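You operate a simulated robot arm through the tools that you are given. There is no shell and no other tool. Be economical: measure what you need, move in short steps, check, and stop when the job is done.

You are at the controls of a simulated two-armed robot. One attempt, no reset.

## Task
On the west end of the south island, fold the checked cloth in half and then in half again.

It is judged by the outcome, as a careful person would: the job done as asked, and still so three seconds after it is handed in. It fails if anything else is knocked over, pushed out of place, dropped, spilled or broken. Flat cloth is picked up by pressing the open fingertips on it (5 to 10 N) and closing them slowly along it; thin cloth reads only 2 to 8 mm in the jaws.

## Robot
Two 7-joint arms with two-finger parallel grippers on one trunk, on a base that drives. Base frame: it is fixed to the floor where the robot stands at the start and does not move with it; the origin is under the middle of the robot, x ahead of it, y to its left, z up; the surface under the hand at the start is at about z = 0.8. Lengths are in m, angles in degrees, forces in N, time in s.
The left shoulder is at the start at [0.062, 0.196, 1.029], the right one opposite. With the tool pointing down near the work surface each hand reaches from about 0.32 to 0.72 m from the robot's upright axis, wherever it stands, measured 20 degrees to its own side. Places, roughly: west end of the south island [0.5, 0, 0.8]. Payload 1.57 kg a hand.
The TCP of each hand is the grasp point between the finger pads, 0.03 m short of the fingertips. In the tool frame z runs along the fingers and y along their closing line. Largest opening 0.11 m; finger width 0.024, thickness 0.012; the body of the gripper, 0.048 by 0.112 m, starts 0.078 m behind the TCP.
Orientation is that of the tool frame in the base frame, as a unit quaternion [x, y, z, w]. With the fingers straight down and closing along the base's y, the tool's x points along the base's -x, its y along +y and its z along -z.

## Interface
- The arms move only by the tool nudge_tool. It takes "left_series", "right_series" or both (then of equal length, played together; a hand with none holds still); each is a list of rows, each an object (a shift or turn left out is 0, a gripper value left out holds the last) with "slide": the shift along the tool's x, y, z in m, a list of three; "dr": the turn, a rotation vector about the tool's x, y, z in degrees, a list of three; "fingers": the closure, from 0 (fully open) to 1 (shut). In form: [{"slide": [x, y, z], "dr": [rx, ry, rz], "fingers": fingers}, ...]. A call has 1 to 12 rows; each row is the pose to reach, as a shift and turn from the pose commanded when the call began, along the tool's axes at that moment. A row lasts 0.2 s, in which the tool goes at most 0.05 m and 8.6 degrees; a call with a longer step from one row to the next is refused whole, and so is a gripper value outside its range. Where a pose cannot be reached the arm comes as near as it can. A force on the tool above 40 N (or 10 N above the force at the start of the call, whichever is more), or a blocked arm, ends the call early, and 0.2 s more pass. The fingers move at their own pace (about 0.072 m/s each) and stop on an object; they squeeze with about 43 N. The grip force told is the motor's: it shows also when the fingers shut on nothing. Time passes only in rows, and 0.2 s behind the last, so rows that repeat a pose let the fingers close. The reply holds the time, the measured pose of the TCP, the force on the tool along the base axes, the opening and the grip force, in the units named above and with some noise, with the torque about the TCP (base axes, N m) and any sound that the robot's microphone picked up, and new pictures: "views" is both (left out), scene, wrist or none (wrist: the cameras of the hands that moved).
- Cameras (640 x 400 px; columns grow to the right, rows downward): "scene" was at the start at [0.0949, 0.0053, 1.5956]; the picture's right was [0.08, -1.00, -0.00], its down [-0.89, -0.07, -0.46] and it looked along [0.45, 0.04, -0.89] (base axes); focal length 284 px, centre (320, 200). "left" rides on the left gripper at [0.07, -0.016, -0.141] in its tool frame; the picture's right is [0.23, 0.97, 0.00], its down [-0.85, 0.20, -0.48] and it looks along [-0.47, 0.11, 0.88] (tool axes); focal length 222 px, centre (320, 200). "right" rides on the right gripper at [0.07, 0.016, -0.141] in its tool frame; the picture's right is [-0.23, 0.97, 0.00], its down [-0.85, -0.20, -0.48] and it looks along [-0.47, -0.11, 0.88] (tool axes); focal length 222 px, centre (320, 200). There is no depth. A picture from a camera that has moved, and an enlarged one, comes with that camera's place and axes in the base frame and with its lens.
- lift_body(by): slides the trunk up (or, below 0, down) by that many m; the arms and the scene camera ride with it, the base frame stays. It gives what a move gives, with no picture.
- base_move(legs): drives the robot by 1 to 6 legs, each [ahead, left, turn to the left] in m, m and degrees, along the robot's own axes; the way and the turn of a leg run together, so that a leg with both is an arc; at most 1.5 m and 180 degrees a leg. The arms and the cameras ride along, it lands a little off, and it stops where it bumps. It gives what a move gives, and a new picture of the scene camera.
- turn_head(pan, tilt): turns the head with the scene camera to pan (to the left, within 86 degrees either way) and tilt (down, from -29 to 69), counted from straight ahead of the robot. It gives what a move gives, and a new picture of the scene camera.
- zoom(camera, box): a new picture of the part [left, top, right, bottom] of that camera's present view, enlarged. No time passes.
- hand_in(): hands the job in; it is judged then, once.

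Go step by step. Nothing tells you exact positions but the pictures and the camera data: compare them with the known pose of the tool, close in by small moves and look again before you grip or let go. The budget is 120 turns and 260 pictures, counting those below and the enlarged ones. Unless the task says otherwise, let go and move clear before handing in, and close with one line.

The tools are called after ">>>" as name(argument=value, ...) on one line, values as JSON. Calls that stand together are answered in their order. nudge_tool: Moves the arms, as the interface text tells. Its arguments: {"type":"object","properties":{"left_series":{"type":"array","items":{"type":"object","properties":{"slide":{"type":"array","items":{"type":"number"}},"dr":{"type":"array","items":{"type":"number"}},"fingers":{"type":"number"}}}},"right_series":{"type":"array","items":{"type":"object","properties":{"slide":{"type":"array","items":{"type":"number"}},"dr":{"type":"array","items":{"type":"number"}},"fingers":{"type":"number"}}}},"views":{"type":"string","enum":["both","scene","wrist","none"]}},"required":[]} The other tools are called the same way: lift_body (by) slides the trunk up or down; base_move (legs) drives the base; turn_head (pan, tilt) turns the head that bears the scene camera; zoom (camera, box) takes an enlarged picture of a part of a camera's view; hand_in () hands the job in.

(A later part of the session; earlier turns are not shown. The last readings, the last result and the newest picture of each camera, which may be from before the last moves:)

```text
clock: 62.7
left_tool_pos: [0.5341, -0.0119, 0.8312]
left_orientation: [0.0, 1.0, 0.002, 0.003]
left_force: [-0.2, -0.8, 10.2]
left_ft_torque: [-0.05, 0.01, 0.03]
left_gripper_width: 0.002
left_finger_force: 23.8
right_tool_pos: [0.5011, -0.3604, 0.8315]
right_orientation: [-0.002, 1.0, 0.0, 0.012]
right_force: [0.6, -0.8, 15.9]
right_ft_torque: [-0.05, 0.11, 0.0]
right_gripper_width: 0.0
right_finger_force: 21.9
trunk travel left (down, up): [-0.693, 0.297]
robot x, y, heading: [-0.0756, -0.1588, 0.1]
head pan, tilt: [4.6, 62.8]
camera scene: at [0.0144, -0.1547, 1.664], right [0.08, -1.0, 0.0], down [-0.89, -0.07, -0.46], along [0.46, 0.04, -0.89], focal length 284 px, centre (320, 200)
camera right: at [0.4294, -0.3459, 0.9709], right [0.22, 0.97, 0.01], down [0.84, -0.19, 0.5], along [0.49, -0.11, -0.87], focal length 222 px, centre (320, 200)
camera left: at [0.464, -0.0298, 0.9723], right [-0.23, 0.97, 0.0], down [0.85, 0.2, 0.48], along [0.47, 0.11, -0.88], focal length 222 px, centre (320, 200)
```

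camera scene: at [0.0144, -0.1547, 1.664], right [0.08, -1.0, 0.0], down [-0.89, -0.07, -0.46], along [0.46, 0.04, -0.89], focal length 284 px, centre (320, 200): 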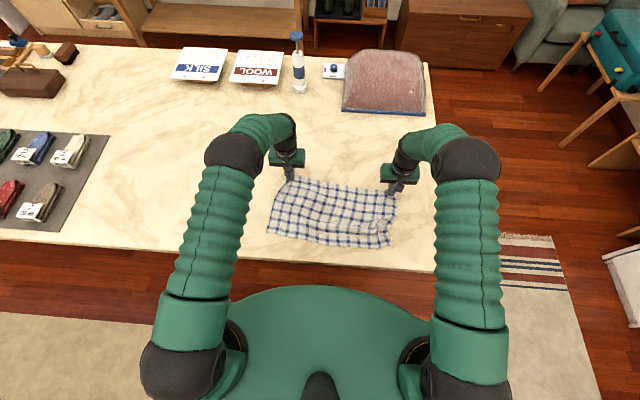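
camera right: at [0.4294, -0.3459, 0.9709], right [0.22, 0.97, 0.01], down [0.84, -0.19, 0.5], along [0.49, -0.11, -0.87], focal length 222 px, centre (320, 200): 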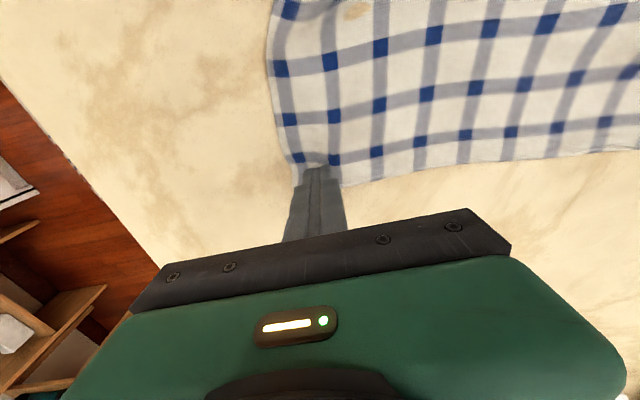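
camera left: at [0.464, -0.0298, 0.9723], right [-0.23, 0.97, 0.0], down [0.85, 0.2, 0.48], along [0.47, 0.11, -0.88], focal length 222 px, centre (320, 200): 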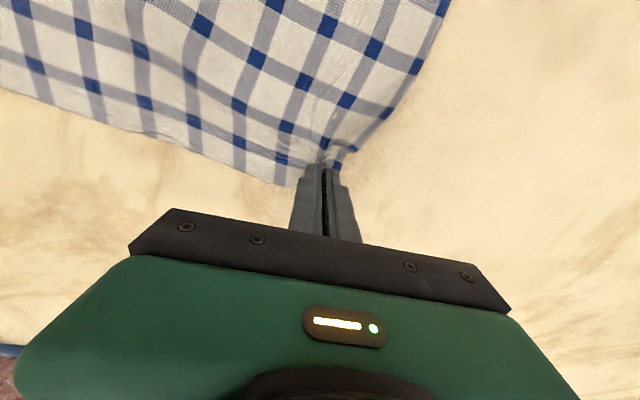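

The left hand holds the cloth; the right slipped. I'll reopen the right wider, level its fingers, step a little inward and press again.

>>> nudge_tool(right_series=[{"slide": [0, 0, -0.015]}, {"slide": [0.004, 0.003, -0.015], "dr": [0, 1.4, 0], "fingers": 0.64}, {"slide": [0.006, 0.006, -0.015], "dr": [0, 1.4, 0]}, {"slide": [0.006, 0.006, -0.005], "dr": [0, 1.4, 0]}, {"slide": [0.006, 0.006, -0.0015], "dr": [0, 1.4, 0]}], views="wrist")

```text
clock: 63.9
left_tool_pos: [0.5357, -0.0111, 0.8314]
left_orientation: [0.0, 1.0, 0.002, 0.002]
left_force: [-1.0, 1.7, 18.5]
left_ft_torque: [0.05, -0.06, 0.01]
left_gripper_width: 0.002
left_finger_force: 23.7
right_tool_pos: [0.496, -0.3551, 0.8321]
right_orientation: [-0.003, 1.0, 0.0, 0.001]
right_force: [-0.5, 0.1, -0.9]
right_ft_torque: [0.0, 0.01, -0.01]
right_gripper_width: 0.0398
right_finger_force: 0.1
trunk travel left (down, up): [-0.693, 0.297]
robot x, y, heading: [-0.0789, -0.1668, -0.2]
head pan, tilt: [4.6, 62.8]
camera right: at [0.4271, -0.3403, 0.9732], right [0.22, 0.97, 0.0], down [0.86, -0.2, 0.48], along [0.47, -0.11, -0.88], focal length 222 px, centre (320, 200)
```

right: 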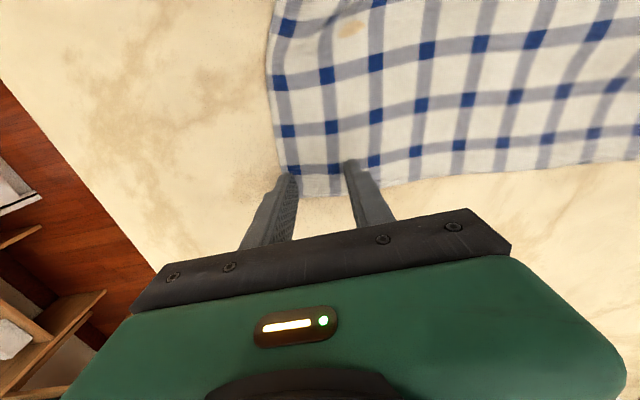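

>>> nudge_tool(right_series=[{"slide": [0, 0.007, -0.001]}, {"slide": [0, 0.007, 0.0008]}, {"slide": [0, 0.007, 0.0014]}], views="none")

```text
clock: 64.7
left_tool_pos: [0.5346, -0.0124, 0.8319]
left_orientation: [0.001, 1.0, 0.002, 0.002]
left_force: [3.1, 1.6, 13.9]
left_ft_torque: [0.01, -0.17, 0.02]
left_gripper_width: 0.0018
left_finger_force: 23.3
right_tool_pos: [0.4969, -0.3484, 0.831]
right_orientation: [-0.003, 1.0, 0.0, -0.001]
right_force: [-2.0, -0.7, 11.3]
right_ft_torque: [-0.09, 0.05, -0.04]
right_gripper_width: 0.0396
right_finger_force: 0.1
trunk travel left (down, up): [-0.693, 0.297]
robot x, y, heading: [-0.0805, -0.1618, -0.0]
head pan, tilt: [4.6, 62.8]
```

>>> nudge_tool(right_series=[{"fingers": 0.67}, {"fingers": 0.7}, {"fingers": 0.73}, {"fingers": 0.76}, {"fingers": 0.79}, {"fingers": 0.82}, {"fingers": 0.86}, {"fingers": 0.9}, {"fingers": 0.94}, {"fingers": 0.98}, {"fingers": 1.0}, {"fingers": 1.0}], views="wrist")

```text
clock: 67.3
left_tool_pos: [0.5322, -0.0117, 0.8324]
left_orientation: [0.001, 1.0, 0.001, 0.001]
left_force: [-0.3, -3.8, 7.8]
left_ft_torque: [-0.13, 0.0, -0.01]
left_gripper_width: 0.0018
left_finger_force: 23.7
right_tool_pos: [0.4952, -0.3469, 0.8308]
right_orientation: [-0.002, 1.0, -0.001, -0.001]
right_force: [-1.1, 4.0, 23.9]
right_ft_torque: [0.18, -0.09, -0.01]
right_gripper_width: 0.0022
right_finger_force: 23.2
trunk travel left (down, up): [-0.693, 0.297]
robot x, y, heading: [-0.077, -0.1619, -0.2]
head pan, tilt: [4.6, 62.8]
camera right: at [0.4266, -0.3322, 0.9725], right [0.22, 0.98, 0.0], down [0.86, -0.19, 0.48], along [0.47, -0.11, -0.88], focal length 222 px, centre (320, 200)
```

right: 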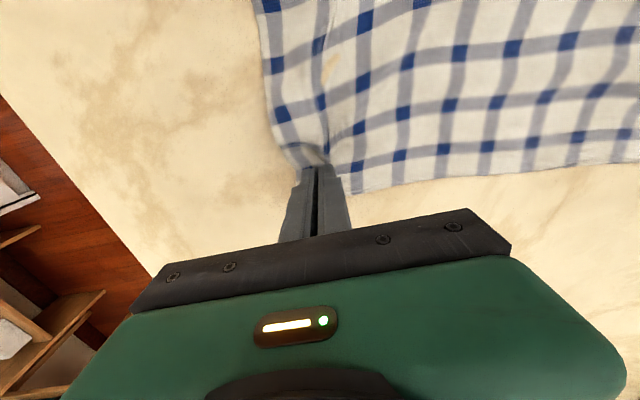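

Both hands grip the far corners. I'll lift slightly and pull the right one forward to square the cloth, then drive forward a little so everything is stretched straight.

>>> nudge_tool(left_series=[{"slide": [0, -0.001, -0.004]}, {"slide": [0, -0.001, -0.006]}, {"slide": [0, -0.001, -0.006]}, {"slide": [0, -0.001, -0.006]}], right_series=[{"slide": [0, 0.001, -0.004]}, {"slide": [-0.012, 0, -0.006]}, {"slide": [-0.026, -0.001, -0.006]}, {"slide": [-0.038, -0.001, -0.006]}], views="none")

>>> base_move(legs=[[0.05, 0, 0]])

>>> zoom(camera="scene", box=[240, 140, 432, 260])

```text
clock: 68.3
left_tool_pos: [0.536, -0.0132, 0.8359]
left_orientation: [0.0, 1.0, 0.003, -0.001]
left_force: [0.2, 1.1, 0.0]
left_ft_torque: [-0.01, -0.02, -0.01]
left_gripper_width: 0.0017
left_finger_force: 23.3
right_tool_pos: [0.5366, -0.35, 0.8349]
right_orientation: [-0.002, 1.0, 0.0, -0.003]
right_force: [-0.1, -0.4, 0.2]
right_ft_torque: [-0.03, -0.01, -0.01]
right_gripper_width: 0.0015
right_finger_force: 23.5
trunk travel left (down, up): [-0.693, 0.297]
robot x, y, heading: [-0.0772, -0.161, -0.1]
head pan, tilt: [4.6, 62.8]
```

```text
clock: 69.2
left_tool_pos: [0.5833, -0.0133, 0.8369]
left_orientation: [0.001, 1.0, 0.002, 0.001]
left_force: [-0.9, 0.2, -0.3]
left_ft_torque: [0.03, 0.0, 0.02]
left_gripper_width: 0.0017
left_finger_force: 23.1
right_tool_pos: [0.5838, -0.3498, 0.8368]
right_orientation: [-0.002, 1.0, 0.0, -0.001]
right_force: [0.5, 0.6, 0.5]
right_ft_torque: [-0.02, 0.02, 0.02]
right_gripper_width: 0.0012
right_finger_force: 23.9
trunk travel left (down, up): [-0.693, 0.297]
robot x, y, heading: [-0.0278, -0.1609, -0.2]
head pan, tilt: [4.6, 62.8]
camera scene: at [0.0648, -0.1554, 1.6637], right [0.08, -1.0, 0.0], down [-0.89, -0.07, -0.46], along [0.46, 0.04, -0.89], focal length 284 px, centre (320, 200)
```

scene: 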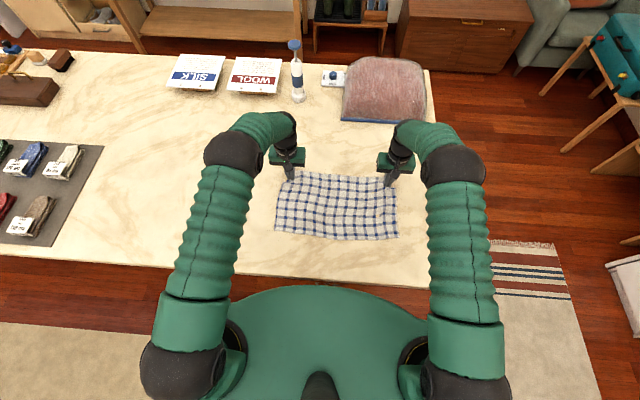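

```text
3.33 times, centred on (336, 200) of scene
camera zoom: at [0.0648, -0.1554, 1.6637], right [0.08, -1.0, 0.0], down [-0.89, -0.07, -0.46], along [0.46, 0.04, -0.89], focal length 947 px, centre (267, 200)
```

zoom: 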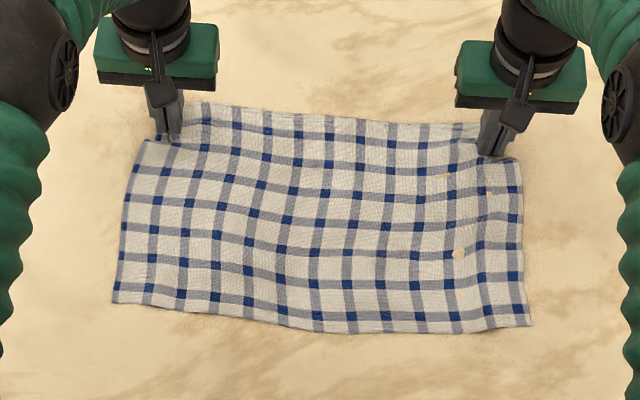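

The cloth is now flat and square, with the near edge at about x 0.39 and the far edge at about 0.60. I'll fold toward the robot: lift and tilt with the arms, drive back for the middle part, then lay down with the arms.

>>> nudge_tool(left_series=[{"slide": [0.006, 0, -0.02], "dr": [0, -2, 0]}, {"slide": [0.016, 0, -0.04], "dr": [0, -8, 0]}, {"slide": [0.033, 0, -0.06], "dr": [0, -14, 0]}, {"slide": [0.05, 0, -0.077], "dr": [0, -20, 0]}, {"slide": [0.055, 0, -0.086], "dr": [0, -24, 0]}], right_series=[{"slide": [0.006, 0, -0.02], "dr": [0, -2, 0]}, {"slide": [0.016, 0, -0.04], "dr": [0, -8, 0]}, {"slide": [0.033, 0, -0.06], "dr": [0, -14, 0]}, {"slide": [0.05, 0, -0.077], "dr": [0, -20, 0]}, {"slide": [0.055, 0, -0.086], "dr": [0, -24, 0]}])

```text
clock: 70.4
left_tool_pos: [0.529, -0.0131, 0.9232]
left_orientation: [0.0, 0.978, 0.003, 0.21]
left_force: [-0.2, 1.0, 0.2]
left_ft_torque: [-0.02, 0.01, 0.02]
left_gripper_width: 0.0018
left_finger_force: 23.0
right_tool_pos: [0.5292, -0.3506, 0.9237]
right_orientation: [-0.003, 0.978, 0.001, 0.209]
right_force: [0.6, 0.0, 0.0]
right_ft_torque: [0.0, 0.03, 0.01]
right_gripper_width: 0.0014
right_finger_force: 22.9
trunk travel left (down, up): [-0.693, 0.297]
robot x, y, heading: [-0.0244, -0.1631, 0.1]
head pan, tilt: [4.6, 62.8]
camera scene: at [0.0667, -0.1554, 1.6637], right [0.08, -1.0, 0.0], down [-0.89, -0.07, -0.46], along [0.45, 0.04, -0.89], focal length 284 px, centre (320, 200)
camera right: at [0.4085, -0.3355, 1.0235], right [0.2, 0.97, 0.09], down [0.59, -0.2, 0.79], along [0.78, -0.1, -0.61], focal length 222 px, centre (320, 200)
camera left: at [0.4069, -0.0317, 1.0232], right [-0.21, 0.97, -0.09], down [0.58, 0.19, 0.79], along [0.79, 0.11, -0.61], focal length 222 px, centre (320, 200)
```

scene: 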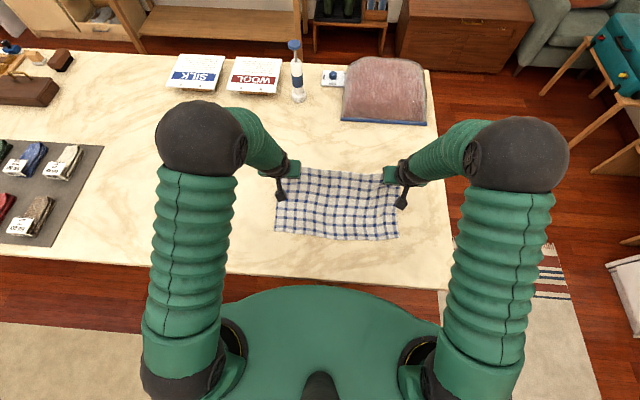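
right: 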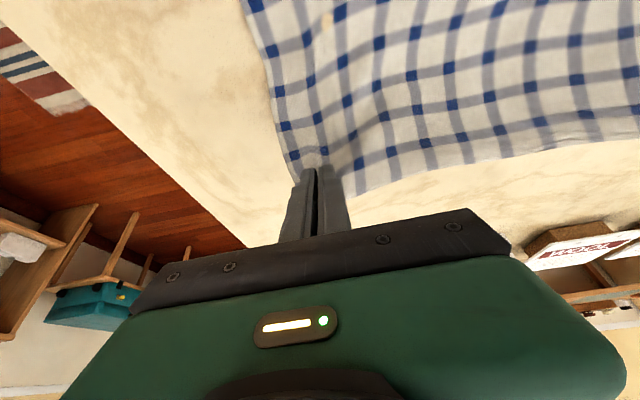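
left: 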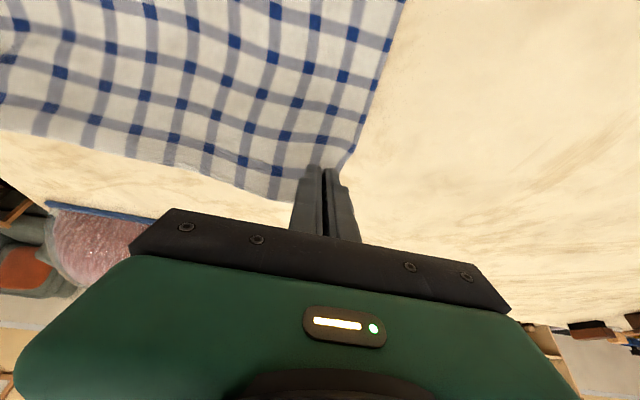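

Both corners are held and the sheet is smooth, so I'll drive back 10 cm.

>>> base_move(legs=[[-0.1, 0, 0]])

>>> zoom(camera="scene", box=[240, 120, 432, 240])

```text
clock: 71.6
left_tool_pos: [0.432, -0.0153, 0.9225]
left_orientation: [0.002, 0.978, 0.002, 0.208]
left_force: [0.2, 0.3, 0.8]
left_ft_torque: [0.0, 0.03, 0.01]
left_gripper_width: 0.0016
left_finger_force: 23.5
right_tool_pos: [0.4297, -0.3507, 0.9215]
right_orientation: [-0.001, 0.978, 0.0, 0.207]
right_force: [0.8, -0.8, -0.1]
right_ft_torque: [-0.02, 0.0, -0.01]
right_gripper_width: 0.0018
right_finger_force: 23.6
trunk travel left (down, up): [-0.693, 0.297]
robot x, y, heading: [-0.1277, -0.1638, 0.1]
head pan, tilt: [4.6, 62.8]
camera scene: at [-0.0276, -0.1551, 1.6633], right [0.08, -1.0, 0.0], down [-0.89, -0.07, -0.45], along [0.45, 0.04, -0.89], focal length 284 px, centre (320, 200)
```

scene: 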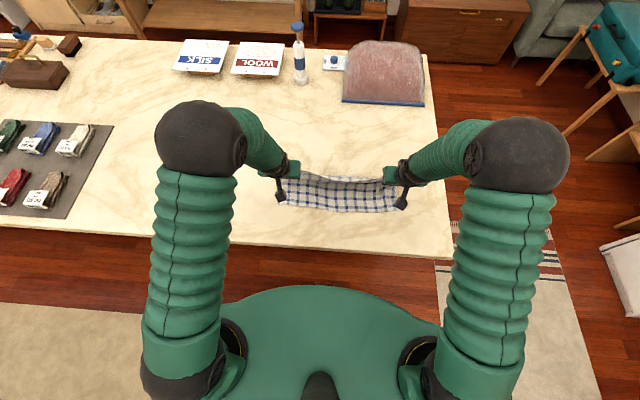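

```text
3.33 times, centred on (336, 180) of scene
camera zoom: at [-0.0276, -0.1551, 1.6633], right [0.08, -1.0, 0.0], down [-0.89, -0.07, -0.45], along [0.45, 0.04, -0.89], focal length 947 px, centre (267, 267)
```

zoom: 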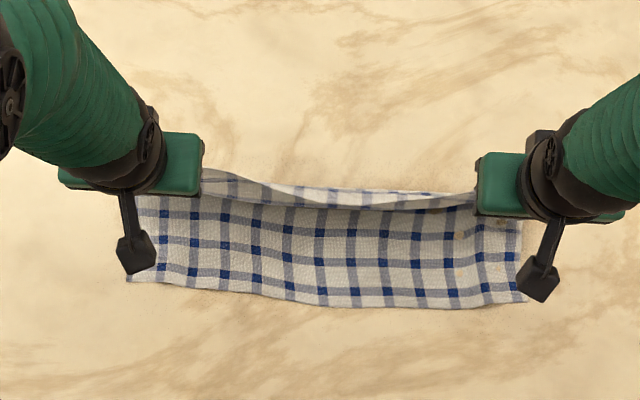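

>>> nudge_tool(left_series=[{"slide": [0.0224, 0, 0.001], "dr": [0, -7, 0]}, {"slide": [0.0469, 0, 0.0119], "dr": [0, -14, 0]}, {"slide": [0.0681, 0, 0.0299], "dr": [0, -21, 0]}, {"slide": [0.0817, 0, 0.0457], "dr": [0, -21, 0]}, {"slide": [0.0871, 0, 0.0554], "dr": [0, -21, 0]}, {"slide": [0.0871, 0, 0.0554], "dr": [0, -21, 0]}], right_series=[{"slide": [0.0224, 0, 0.001], "dr": [0, -7, 0]}, {"slide": [0.0469, -0.002, 0.0119], "dr": [0, -14, 0]}, {"slide": [0.0681, -0.003, 0.0299], "dr": [0, -21, 0]}, {"slide": [0.0817, -0.003, 0.0457], "dr": [0, -21, 0]}, {"slide": [0.0871, -0.003, 0.0554], "dr": [0, -21, 0]}, {"slide": [0.0871, -0.003, 0.0554], "dr": [0, -21, 0]}])

>>> zoom(camera="scene", box=[240, 120, 432, 240])

```text
clock: 73.0
left_tool_pos: [0.3725, -0.0161, 0.8359]
left_orientation: [0.002, 0.923, 0.002, 0.385]
left_force: [-0.2, 0.6, 0.3]
left_ft_torque: [-0.01, -0.01, 0.0]
left_gripper_width: 0.0017
left_finger_force: 23.4
right_tool_pos: [0.3718, -0.354, 0.8374]
right_orientation: [-0.002, 0.924, 0.001, 0.383]
right_force: [0.7, 0.3, -0.3]
right_ft_torque: [0.0, 0.03, -0.02]
right_gripper_width: 0.0016
right_finger_force: 23.4
trunk travel left (down, up): [-0.693, 0.297]
robot x, y, heading: [-0.1268, -0.1605, -0.1]
head pan, tilt: [4.6, 62.8]
camera scene: at [-0.0317, -0.1554, 1.6636], right [0.08, -1.0, 0.0], down [-0.89, -0.07, -0.46], along [0.45, 0.04, -0.89], focal length 284 px, centre (320, 200)
camera right: at [0.2228, -0.3396, 0.8872], right [0.16, 0.97, 0.16], down [0.27, -0.2, 0.94], along [0.95, -0.11, -0.29], focal length 222 px, centre (320, 200)
camera left: at [0.2227, -0.0322, 0.8863], right [-0.16, 0.97, -0.16], down [0.26, 0.19, 0.95], along [0.95, 0.11, -0.29], focal length 222 px, centre (320, 200)
```

scene: 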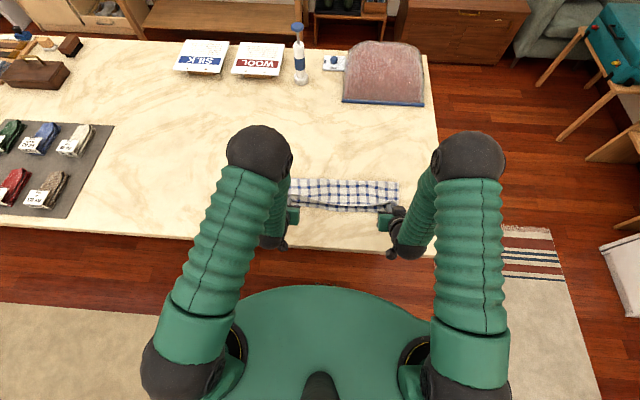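
right: 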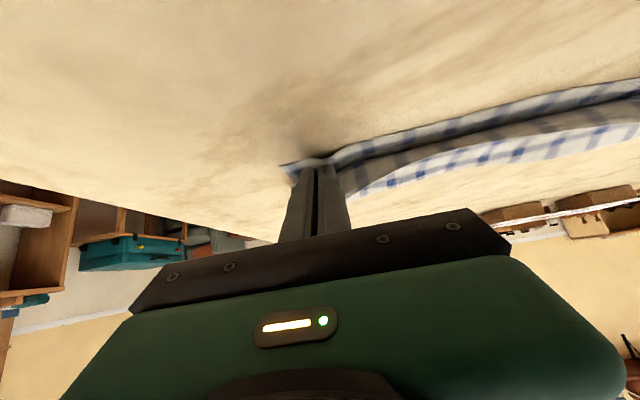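
left: 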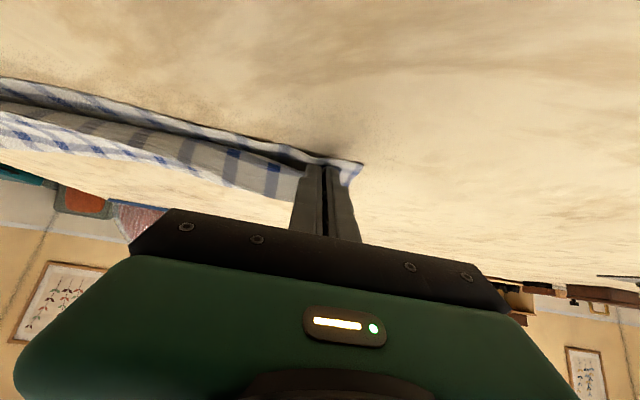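

```text
3.33 times, centred on (336, 180) of scene
camera zoom: at [-0.0317, -0.1554, 1.6636], right [0.08, -1.0, 0.0], down [-0.89, -0.07, -0.46], along [0.45, 0.04, -0.89], focal length 947 px, centre (267, 267)
```

zoom: 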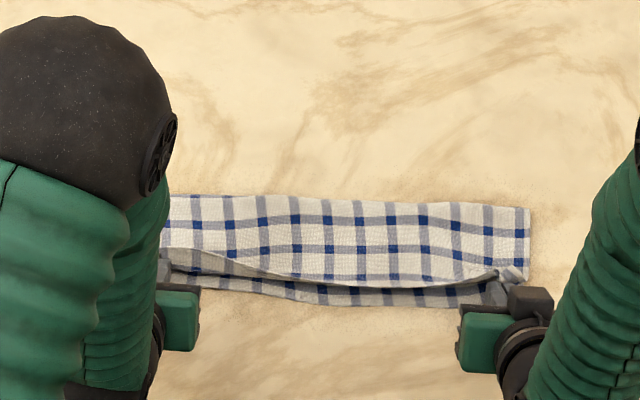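

The fold has worked: the fold line is at about x 0.49 and the top edge is almost on the near edge. I'll draw it 1 cm further, touch down, release and slide out backwards.

>>> nudge_tool(left_series=[{"slide": [0.006, 0, -0.004]}, {"slide": [0.0095, 0, -0.005]}, {"slide": [0.0095, 0, -0.005], "fingers": 0.85}, {"slide": [0.0095, 0, -0.005], "fingers": 0.75}, {"slide": [0.0095, 0, -0.005], "fingers": 0.75}, {"slide": [0.0095, 0, -0.015], "fingers": 0.75}, {"slide": [0.0095, 0, -0.03], "fingers": 0.75}, {"slide": [0.0, 0, -0.06], "fingers": 0.75}, {"slide": [-0.01, 0, -0.09], "fingers": 0.75}], right_series=[{"slide": [0.006, 0, -0.004]}, {"slide": [0.0098, 0, -0.005]}, {"slide": [0.0098, 0, -0.005], "fingers": 0.85}, {"slide": [0.0098, 0, -0.005], "fingers": 0.75}, {"slide": [0.0098, 0, -0.005], "fingers": 0.75}, {"slide": [0.0098, 0, -0.015], "fingers": 0.75}, {"slide": [0.0098, 0, -0.03], "fingers": 0.75}, {"slide": [0.0, 0, -0.06], "fingers": 0.75}, {"slide": [-0.01, 0, -0.09], "fingers": 0.75}])

>>> zoom(camera="scene", box=[240, 120, 432, 240])

```text
clock: 75.0
left_tool_pos: [0.3145, -0.0143, 0.9066]
left_orientation: [0.002, 0.923, 0.002, 0.385]
left_force: [-0.2, -0.2, -0.5]
left_ft_torque: [0.02, -0.02, -0.02]
left_gripper_width: 0.0274
left_finger_force: 0.1
right_tool_pos: [0.3188, -0.3522, 0.9084]
right_orientation: [-0.001, 0.924, 0.0, 0.383]
right_force: [-0.6, 0.1, -0.1]
right_ft_torque: [-0.01, 0.06, 0.01]
right_gripper_width: 0.0273
right_finger_force: 0.1
right hand out of reach, approached as far as the arm can: row 9
trunk travel left (down, up): [-0.693, 0.297]
robot x, y, heading: [-0.1298, -0.1599, -0.0]
head pan, tilt: [4.6, 62.8]
camera scene: at [-0.036, -0.155, 1.6638], right [0.08, -1.0, 0.0], down [-0.89, -0.07, -0.46], along [0.46, 0.04, -0.89], focal length 284 px, centre (320, 200)
camera right: at [0.1698, -0.338, 0.9589], right [0.16, 0.97, 0.16], down [0.27, -0.2, 0.94], along [0.95, -0.11, -0.29], focal length 222 px, centre (320, 200)
camera left: at [0.1637, -0.0311, 0.9568], right [-0.16, 0.98, -0.16], down [0.26, 0.19, 0.95], along [0.95, 0.11, -0.29], focal length 222 px, centre (320, 200)
```

scene: 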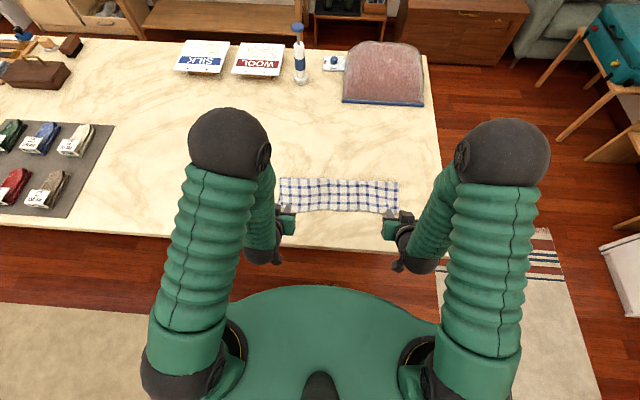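
right: 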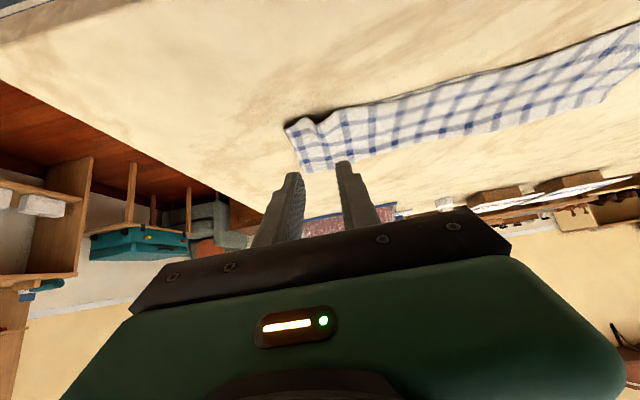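
left: 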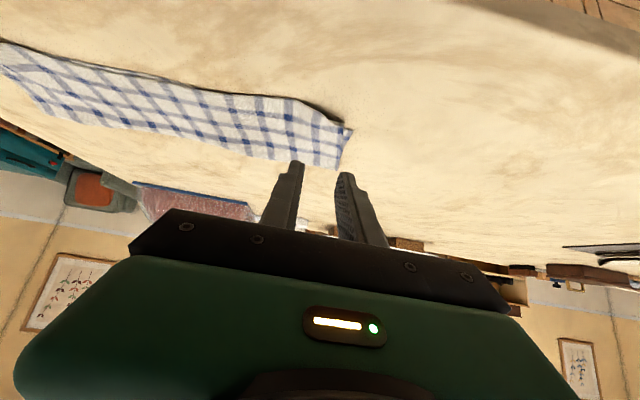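

```text
3.33 times, centred on (336, 180) of scene
camera zoom: at [-0.036, -0.155, 1.6638], right [0.08, -1.0, 0.0], down [-0.89, -0.07, -0.46], along [0.46, 0.04, -0.89], focal length 947 px, centre (267, 267)
```

zoom: 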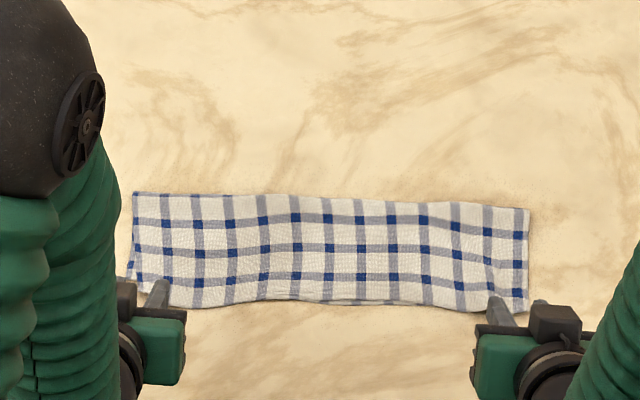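

The first half-fold is neat and square. Now I'll raise and straighten both hands, before setting up the right hand to carry the left end over to the right.

>>> nudge_tool(left_series=[{"slide": [-0.012, 0, -0.012], "dr": [0, 7.5, 0]}, {"slide": [-0.024, 0, -0.024], "dr": [0, 15, 0]}, {"slide": [-0.036, 0, -0.036], "dr": [0, 22.5, 0]}, {"slide": [-0.048, 0, -0.048], "dr": [0, 30, 0]}, {"slide": [-0.06, 0, -0.06], "dr": [0, 37.5, 0]}, {"slide": [-0.07, 0, -0.07], "dr": [0, 45, 0]}, {"slide": [-0.07, 0, -0.07], "dr": [0, 45, 0]}], right_series=[{"slide": [-0.012, 0, -0.012], "dr": [0, 7.5, 0]}, {"slide": [-0.024, 0, -0.024], "dr": [0, 15, 0]}, {"slide": [-0.036, 0, -0.036], "dr": [0, 22.5, 0]}, {"slide": [-0.048, 0, -0.048], "dr": [0, 30, 0]}, {"slide": [-0.06, 0, -0.06], "dr": [0, 37.5, 0]}, {"slide": [-0.07, 0, -0.07], "dr": [0, 45, 0]}, {"slide": [-0.07, 0, -0.07], "dr": [0, 45, 0]}], views="scene")

```text
clock: 76.6
left_tool_pos: [0.3127, -0.0135, 1.0077]
left_orientation: [0.0, 1.0, 0.003, 0.003]
left_force: [-0.3, 0.3, 0.4]
left_ft_torque: [-0.02, -0.05, -0.01]
left_gripper_width: 0.0276
left_finger_force: 0.2
right_tool_pos: [0.3189, -0.3554, 1.0049]
right_orientation: [-0.002, 1.0, 0.0, 0.001]
right_force: [0.0, -0.8, 0.1]
right_ft_torque: [0.01, -0.04, 0.02]
right_gripper_width: 0.0276
right_finger_force: 0.1
trunk travel left (down, up): [-0.693, 0.297]
robot x, y, heading: [-0.125, -0.1618, -0.2]
head pan, tilt: [4.6, 62.8]
camera scene: at [-0.0326, -0.1552, 1.6637], right [0.08, -1.0, 0.0], down [-0.89, -0.07, -0.46], along [0.45, 0.04, -0.89], focal length 284 px, centre (320, 200)
```

scene: 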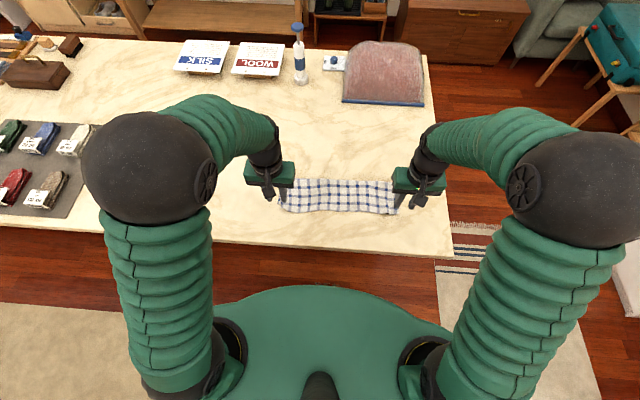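

>>> nudge_tool(left_series=[{"slide": [0, 0.02, -0.01]}, {"slide": [0, 0.04, -0.02]}, {"slide": [0, 0.06, -0.03]}, {"slide": [0, 0.08, -0.04]}, {"slide": [0, 0.1, -0.05]}, {"slide": [0, 0.12, -0.06]}, {"slide": [0, 0.14, -0.06]}, {"slide": [0, 0.14, -0.06]}, {"slide": [0, 0.14, -0.06]}, {"slide": [0, 0.14, -0.06]}, {"slide": [0, 0.14, -0.06]}, {"slide": [0, 0.14, -0.06]}], right_series=[{"slide": [-0.01, 0, 0], "dr": [0, 0, -8]}, {"slide": [-0.02, 0, 0], "dr": [0, 0, -16]}, {"slide": [-0.03, 0, 0], "dr": [0, 0, -24]}, {"slide": [-0.04, 0, 0], "dr": [0, 0, -32]}, {"slide": [-0.05, 0, 0], "dr": [0, 0, -40]}, {"slide": [-0.06, 0, 0], "dr": [0, 0, -48]}, {"slide": [-0.07, 0, 0], "dr": [0, 0, -56]}, {"slide": [-0.08, 0, 0], "dr": [0, 0, -64]}, {"slide": [-0.09, 0, 0], "dr": [0, 0, -72]}, {"slide": [-0.1, 0, 0], "dr": [0, 0, -80]}, {"slide": [-0.11, 0, 0], "dr": [0, 0, -88]}, {"slide": [-0.11, 0, 0], "dr": [0, 0, -90]}], views="none")

>>> base_move(legs=[[0.03, 0.28, 0]])

>>> zoom(camera="scene", box=[340, 120, 564, 260])

>>> zoom(camera="right", box=[0, 0, 640, 400])

```text
clock: 79.2
left_tool_pos: [0.3122, 0.1235, 1.0679]
left_orientation: [0.001, 1.0, 0.003, 0.004]
left_force: [0.4, -0.8, 0.0]
left_ft_torque: [0.02, -0.01, 0.02]
left_gripper_width: 0.0275
left_finger_force: 0.0
right_tool_pos: [0.4299, -0.3537, 1.0047]
right_orientation: [0.709, -0.705, 0.001, 0.0]
right_force: [0.8, -0.8, -0.9]
right_ft_torque: [0.01, 0.01, -0.04]
right_gripper_width: 0.0274
right_finger_force: 0.1
trunk travel left (down, up): [-0.693, 0.297]
robot x, y, heading: [-0.127, -0.1595, -0.2]
head pan, tilt: [4.6, 62.8]
```

```text
clock: 81.2
left_tool_pos: [0.3431, 0.3969, 1.0716]
left_orientation: [0.001, 1.0, 0.008, 0.002]
left_force: [-0.3, 0.0, 0.6]
left_ft_torque: [0.04, -0.02, -0.01]
left_gripper_width: 0.0275
left_finger_force: 0.1
right_tool_pos: [0.4616, -0.0814, 1.0006]
right_orientation: [0.708, -0.706, -0.003, -0.004]
right_force: [-0.6, -1.3, 0.2]
right_ft_torque: [0.03, 0.02, -0.03]
right_gripper_width: 0.0274
right_finger_force: 0.1
trunk travel left (down, up): [-0.693, 0.297]
robot x, y, heading: [-0.0973, 0.1211, -0.2]
head pan, tilt: [4.6, 62.8]
camera scene: at [-0.001, 0.1104, 1.6636], right [0.08, -1.0, -0.01], down [-0.89, -0.06, -0.46], along [0.45, 0.05, -0.89], focal length 284 px, centre (320, 200)
```

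scene: 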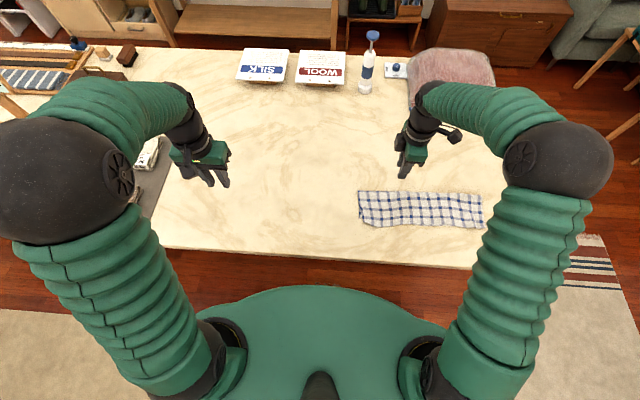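

```text
2.86 times, centred on (452, 190) of scene
camera zoom: at [-0.001, 0.1104, 1.6636], right [0.08, -1.0, -0.01], down [-0.89, -0.06, -0.46], along [0.45, 0.05, -0.89], focal length 812 px, centre (-57, 229)
```

zoom: 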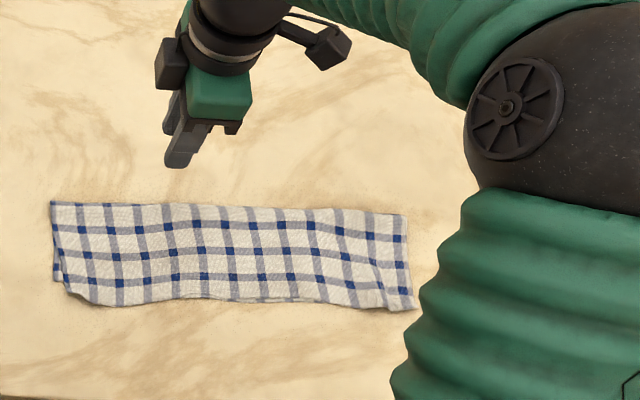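

```text
1.00 times, centred on (320, 200) of right (not enlarged: the box is as wide or as high as the picture)
camera zoom: at [0.4458, -0.1534, 1.1413], right [-0.97, 0.22, 0.0], down [0.2, 0.85, 0.49], along [0.11, 0.48, -0.87], focal length 222 px, centre (320, 200)
```

zoom: 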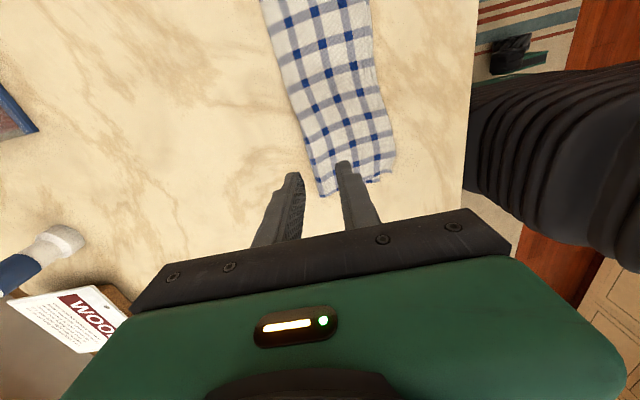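

The left end edge runs from (0.483, 0.026) to about (0.37, 0.02). I'll bring the right hand over its middle, closing along x.

>>> nudge_tool(right_series=[{"slide": [-0.024, 0.008, 0.03], "fingers": 0.64}, {"slide": [-0.048, 0.016, 0.06]}, {"slide": [-0.07, 0.024, 0.09]}, {"slide": [-0.0914, 0.0316, 0.12]}, {"slide": [-0.0914, 0.0316, 0.15]}, {"slide": [-0.0914, 0.0316, 0.15]}], views="wrist")

>>> zoom(camera="scene", box=[320, 160, 448, 240])

```text
clock: 82.6
left_tool_pos: [0.3426, 0.408, 1.069]
left_orientation: [0.002, 1.0, 0.001, 0.002]
left_force: [0.8, -0.6, -0.1]
left_ft_torque: [-0.03, -0.01, -0.01]
left_gripper_width: 0.0274
left_finger_force: 0.0
right_tool_pos: [0.4296, 0.0199, 0.8542]
right_orientation: [0.707, -0.707, 0.002, -0.001]
right_force: [-1.1, 0.1, -0.3]
right_ft_torque: [0.01, -0.01, 0.0]
right_gripper_width: 0.0397
right_finger_force: 0.1
trunk travel left (down, up): [-0.693, 0.297]
robot x, y, heading: [-0.096, 0.1244, -0.3]
head pan, tilt: [4.6, 62.8]
camera right: at [0.4132, -0.0506, 0.9948], right [-0.97, 0.22, 0.0], down [0.2, 0.86, 0.48], along [0.11, 0.47, -0.88], focal length 222 px, centre (320, 200)
```

right: 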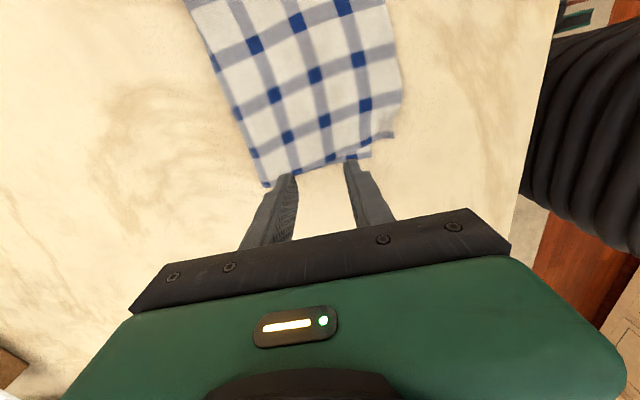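

```text
5.00 times, centred on (384, 200) of scene
camera zoom: at [-0.0008, 0.1311, 1.6636], right [0.08, -1.0, 0.0], down [-0.89, -0.07, -0.46], along [0.45, 0.03, -0.89], focal length 1420 px, centre (0, 200)
```

zoom: 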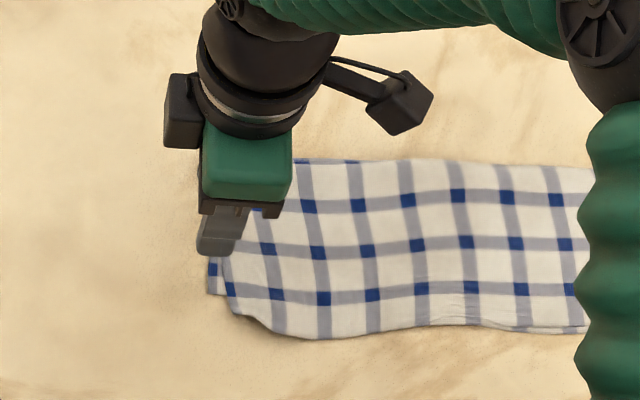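

>>> nudge_tool(right_series=[{"slide": [0.009, -0.003, 0.01]}, {"slide": [0.009, -0.003, 0.018]}, {"slide": [0.009, -0.003, 0.02]}, {"slide": [0.009, -0.003, 0.021]}], views="wrist")

```text
clock: 83.6
left_tool_pos: [0.342, 0.4084, 1.0687]
left_orientation: [0.002, 1.0, 0.003, 0.003]
left_force: [0.0, 0.3, 0.7]
left_ft_torque: [0.0, 0.01, 0.0]
left_gripper_width: 0.0276
left_finger_force: 0.1
right_tool_pos: [0.4334, 0.0101, 0.8325]
right_orientation: [0.708, -0.706, 0.001, -0.001]
right_force: [-0.8, 1.0, 2.7]
right_ft_torque: [0.05, 0.0, 0.01]
right_gripper_width: 0.0398
right_finger_force: 0.1
trunk travel left (down, up): [-0.693, 0.297]
robot x, y, heading: [-0.0961, 0.1219, -0.3]
head pan, tilt: [4.6, 62.8]
camera right: at [0.4165, -0.0599, 0.974], right [-0.97, 0.22, 0.0], down [0.2, 0.86, 0.48], along [0.11, 0.47, -0.88], focal length 222 px, centre (320, 200)
```

right: 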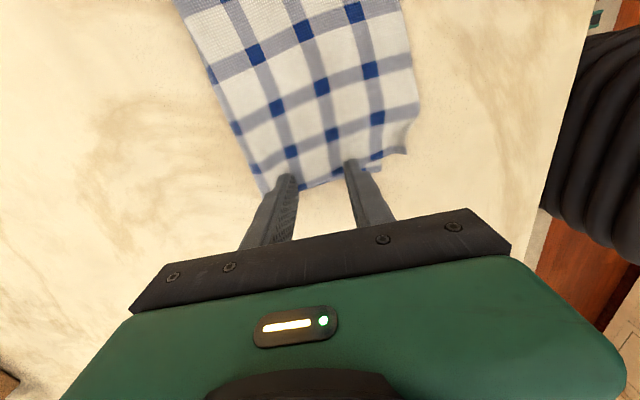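

>>> nudge_tool(right_series=[{"slide": [0.005, 0, -0.003]}, {"slide": [0.005, 0, 0.0]}, {"slide": [0.005, 0, 0.001]}, {"slide": [0.005, 0, 0.0013]}], views="none")

```text
clock: 84.6
left_tool_pos: [0.3415, 0.4091, 1.0695]
left_orientation: [0.002, 1.0, 0.002, 0.003]
left_force: [-0.1, -0.1, -0.6]
left_ft_torque: [0.0, 0.0, 0.0]
left_gripper_width: 0.0276
left_finger_force: 0.0
right_tool_pos: [0.4327, 0.0073, 0.8329]
right_orientation: [0.708, -0.707, 0.003, -0.001]
right_force: [-0.2, -0.9, 10.1]
right_ft_torque: [-0.06, 0.11, 0.01]
right_gripper_width: 0.0394
right_finger_force: 0.0
trunk travel left (down, up): [-0.693, 0.297]
robot x, y, heading: [-0.0984, 0.1222, -0.4]
head pan, tilt: [4.6, 62.8]
```

>>> nudge_tool(right_series=[{"slide": [0, 0, 0.0003], "fingers": 0.67}, {"slide": [0, 0, 0.0003], "fingers": 0.7}, {"slide": [0, 0, 0.0003], "fingers": 0.73}, {"slide": [0, 0, 0.0003], "fingers": 0.76}, {"slide": [0, 0, 0.0003], "fingers": 0.79}, {"slide": [0, 0, 0.0003], "fingers": 0.82}, {"slide": [0, 0, 0.0003], "fingers": 0.86}, {"slide": [0, 0, 0.0003], "fingers": 0.9}, {"slide": [0, 0, 0.0003], "fingers": 0.94}, {"slide": [0, 0, 0.0003], "fingers": 0.98}, {"slide": [0, 0, 0.0003], "fingers": 1.0}, {"slide": [0, 0, 0.0003], "fingers": 1.0}], views="wrist")

>>> zoom(camera="scene", box=[320, 160, 448, 240])

```text
clock: 87.2
left_tool_pos: [0.3415, 0.4097, 1.0686]
left_orientation: [0.002, 1.0, 0.002, 0.004]
left_force: [-0.3, 0.4, 0.1]
left_ft_torque: [-0.01, -0.02, 0.03]
left_gripper_width: 0.0274
left_finger_force: 0.0
right_tool_pos: [0.4314, 0.0078, 0.8335]
right_orientation: [0.708, -0.706, 0.002, -0.001]
right_force: [1.1, -0.1, 17.0]
right_ft_torque: [0.02, -0.01, -0.05]
right_gripper_width: 0.0026
right_finger_force: 23.8
trunk travel left (down, up): [-0.693, 0.297]
robot x, y, heading: [-0.0978, 0.1242, -0.3]
head pan, tilt: [4.6, 62.8]
camera right: at [0.4152, -0.0628, 0.9734], right [-0.97, 0.22, -0.01], down [0.2, 0.86, 0.48], along [0.11, 0.46, -0.88], focal length 222 px, centre (320, 200)
```

right: 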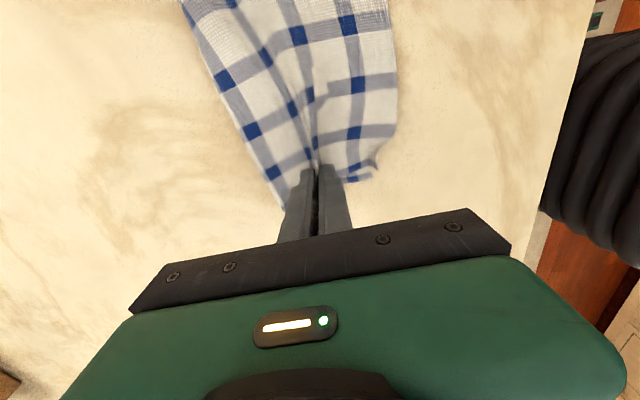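

```text
5.00 times, centred on (384, 200) of scene
camera zoom: at [-0.0036, 0.1309, 1.6639], right [0.08, -1.0, 0.0], down [-0.89, -0.07, -0.46], along [0.46, 0.03, -0.89], focal length 1420 px, centre (0, 200)
```

zoom: 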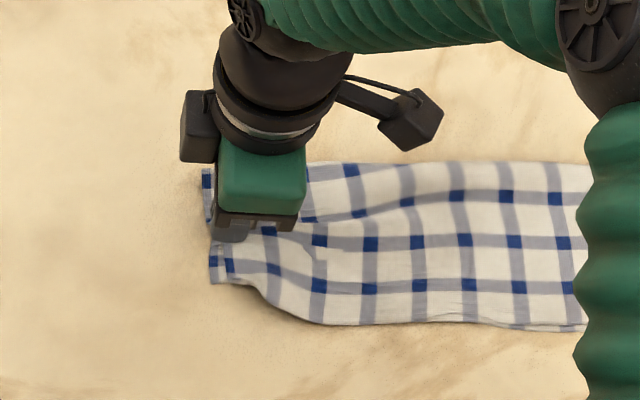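

It grips at 2.6 mm. I'll lift 3 cm to see whether both layers came up.

>>> nudge_tool(right_series=[{"slide": [0.002, 0, -0.015]}, {"slide": [0.004, 0, -0.03]}, {"slide": [0.006, 0, -0.04]}], views="wrist")

>>> zoom(camera="scene", box=[320, 160, 448, 240])

>>> zoom(camera="left", box=[0, 0, 640, 400])

```text
clock: 88.0
left_tool_pos: [0.3427, 0.4103, 1.0691]
left_orientation: [0.003, 1.0, 0.002, 0.002]
left_force: [-1.0, 0.1, -0.5]
left_ft_torque: [0.01, 0.0, 0.0]
left_gripper_width: 0.0273
left_finger_force: 0.0
right_tool_pos: [0.4319, 0.0017, 0.8716]
right_orientation: [0.708, -0.706, 0.001, -0.001]
right_force: [-0.3, 0.7, -0.3]
right_ft_torque: [-0.04, 0.04, -0.03]
right_gripper_width: 0.0027
right_finger_force: 24.4
trunk travel left (down, up): [-0.693, 0.297]
robot x, y, heading: [-0.0955, 0.1241, -0.4]
head pan, tilt: [4.6, 62.8]
camera right: at [0.4159, -0.0693, 1.0118], right [-0.97, 0.22, 0.0], down [0.2, 0.86, 0.48], along [0.11, 0.47, -0.88], focal length 222 px, centre (320, 200)
```

right: 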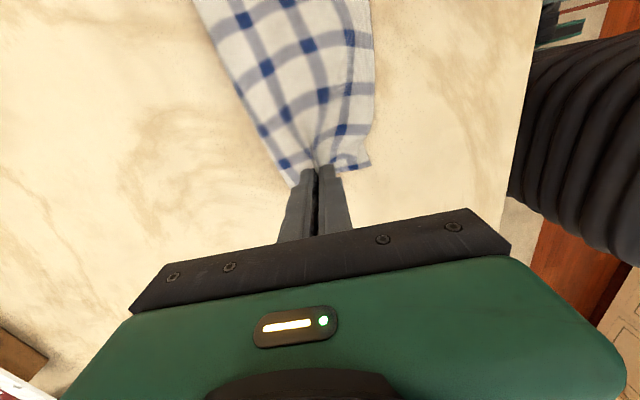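

```text
5.00 times, centred on (384, 200) of scene
camera zoom: at [-0.0005, 0.1301, 1.6635], right [0.08, -1.0, 0.0], down [-0.89, -0.07, -0.46], along [0.45, 0.03, -0.89], focal length 1420 px, centre (0, 200)
```

zoom: 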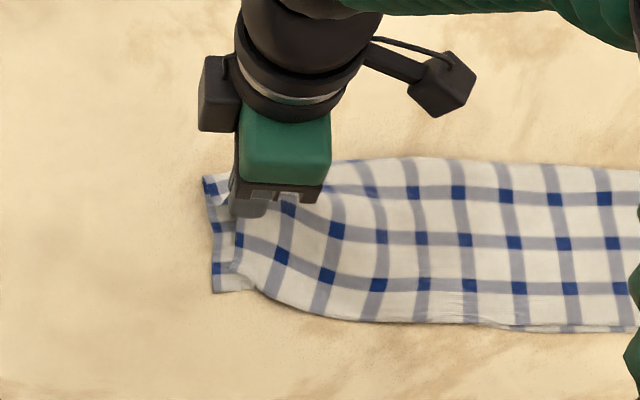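

```text
1.00 times, centred on (320, 200) of left (not enlarged: the box is as wide or as high as the picture)
camera zoom: at [0.2718, 0.3919, 1.2088], right [-0.22, 0.97, 0.0], down [0.85, 0.2, 0.48], along [0.47, 0.11, -0.88], focal length 222 px, centre (320, 200)
```

zoom: 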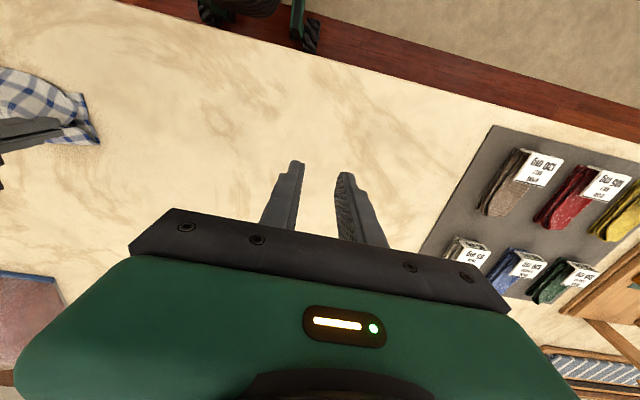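

Only the top layer came up; the lower one stayed flat. I'll lay it back, release, and raise the hand clear.

>>> nudge_tool(right_series=[{"slide": [-0.003, 0, 0.015]}, {"slide": [-0.008, 0, 0.028]}, {"slide": [-0.01, 0, 0.037]}, {"slide": [-0.01, 0, 0.037]}, {"slide": [-0.01, 0, 0.037], "fingers": 0.85}, {"slide": [-0.01, 0, 0.037], "fingers": 0.65}, {"slide": [-0.01, 0, 0.037], "fingers": 0.65}, {"slide": [-0.01, 0, 0.02]}, {"slide": [-0.01, 0, -0.02]}, {"slide": [-0.02, 0, -0.06]}, {"slide": [-0.03, 0, -0.1]}], views="wrist")

>>> zoom(camera="scene", box=[320, 150, 512, 270])

```text
clock: 90.4
left_tool_pos: [0.3416, 0.4098, 1.0688]
left_orientation: [0.002, 1.0, 0.002, 0.004]
left_force: [-0.8, 0.6, 0.1]
left_ft_torque: [0.01, 0.03, 0.01]
left_gripper_width: 0.0275
left_finger_force: 0.0
right_tool_pos: [0.4301, 0.0338, 0.9726]
right_orientation: [0.708, -0.706, 0.002, 0.0]
right_force: [-0.6, -0.5, -0.5]
right_ft_torque: [-0.02, 0.01, -0.03]
right_gripper_width: 0.0384
right_finger_force: 0.1
trunk travel left (down, up): [-0.693, 0.297]
robot x, y, heading: [-0.1006, 0.1227, -0.0]
head pan, tilt: [4.6, 62.8]
camera right: at [0.4143, -0.0367, 1.1134], right [-0.97, 0.22, 0.0], down [0.2, 0.86, 0.48], along [0.11, 0.46, -0.88], focal length 222 px, centre (320, 200)
```

right: 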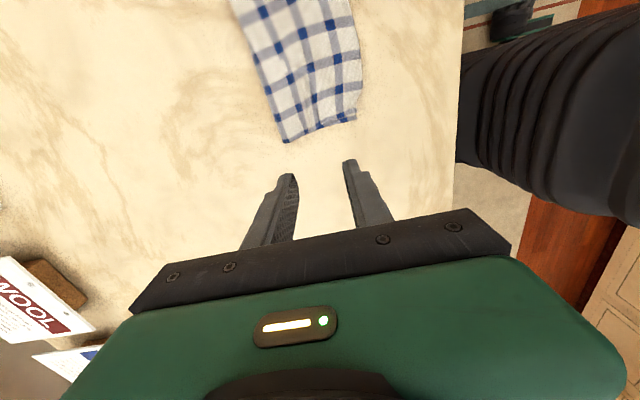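

```text
3.33 times, centred on (416, 210) of scene
camera zoom: at [-0.0019, 0.1309, 1.6636], right [0.08, -1.0, 0.0], down [-0.89, -0.07, -0.46], along [0.45, 0.03, -0.89], focal length 947 px, centre (0, 167)
```

zoom: 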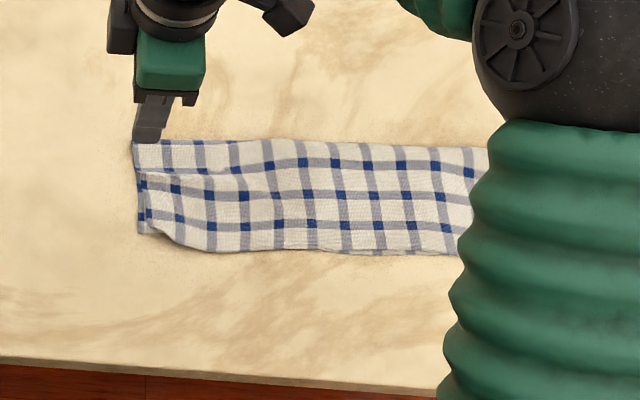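

The top layer is back down, with the lower hem showing about 1 cm beyond it. I'll turn the hand to close along y, so the outer finger on the bare table can push both hems inward while the inner finger presses on top.

>>> nudge_tool(right_series=[{"dr": [0, 0, 8], "fingers": 0.4545}, {"dr": [0, 0, 16]}, {"dr": [0, 0, 24]}, {"dr": [0, 0, 32]}, {"dr": [0, 0, 40]}, {"dr": [0, 0, 48]}, {"dr": [0, 0, 56]}, {"dr": [0, 0, 64]}, {"dr": [0, 0, 72]}, {"dr": [0, 0, 80]}, {"dr": [0, 0, 85]}, {"dr": [0, 0, 85]}], views="none")

```text
clock: 93.0
left_tool_pos: [0.3417, 0.4085, 1.0684]
left_orientation: [0.001, 1.0, 0.002, 0.003]
left_force: [-0.4, 0.2, 0.1]
left_ft_torque: [-0.02, -0.04, 0.03]
left_gripper_width: 0.0276
left_finger_force: 0.1
right_tool_pos: [0.4329, 0.0306, 0.9721]
right_orientation: [-0.044, 0.999, -0.001, 0.001]
right_force: [-0.2, 0.5, -0.4]
right_ft_torque: [0.03, 0.01, 0.0]
right_gripper_width: 0.0601
right_finger_force: 0.0
trunk travel left (down, up): [-0.693, 0.297]
robot x, y, heading: [-0.1006, 0.1221, -0.1]
head pan, tilt: [4.6, 62.8]
```

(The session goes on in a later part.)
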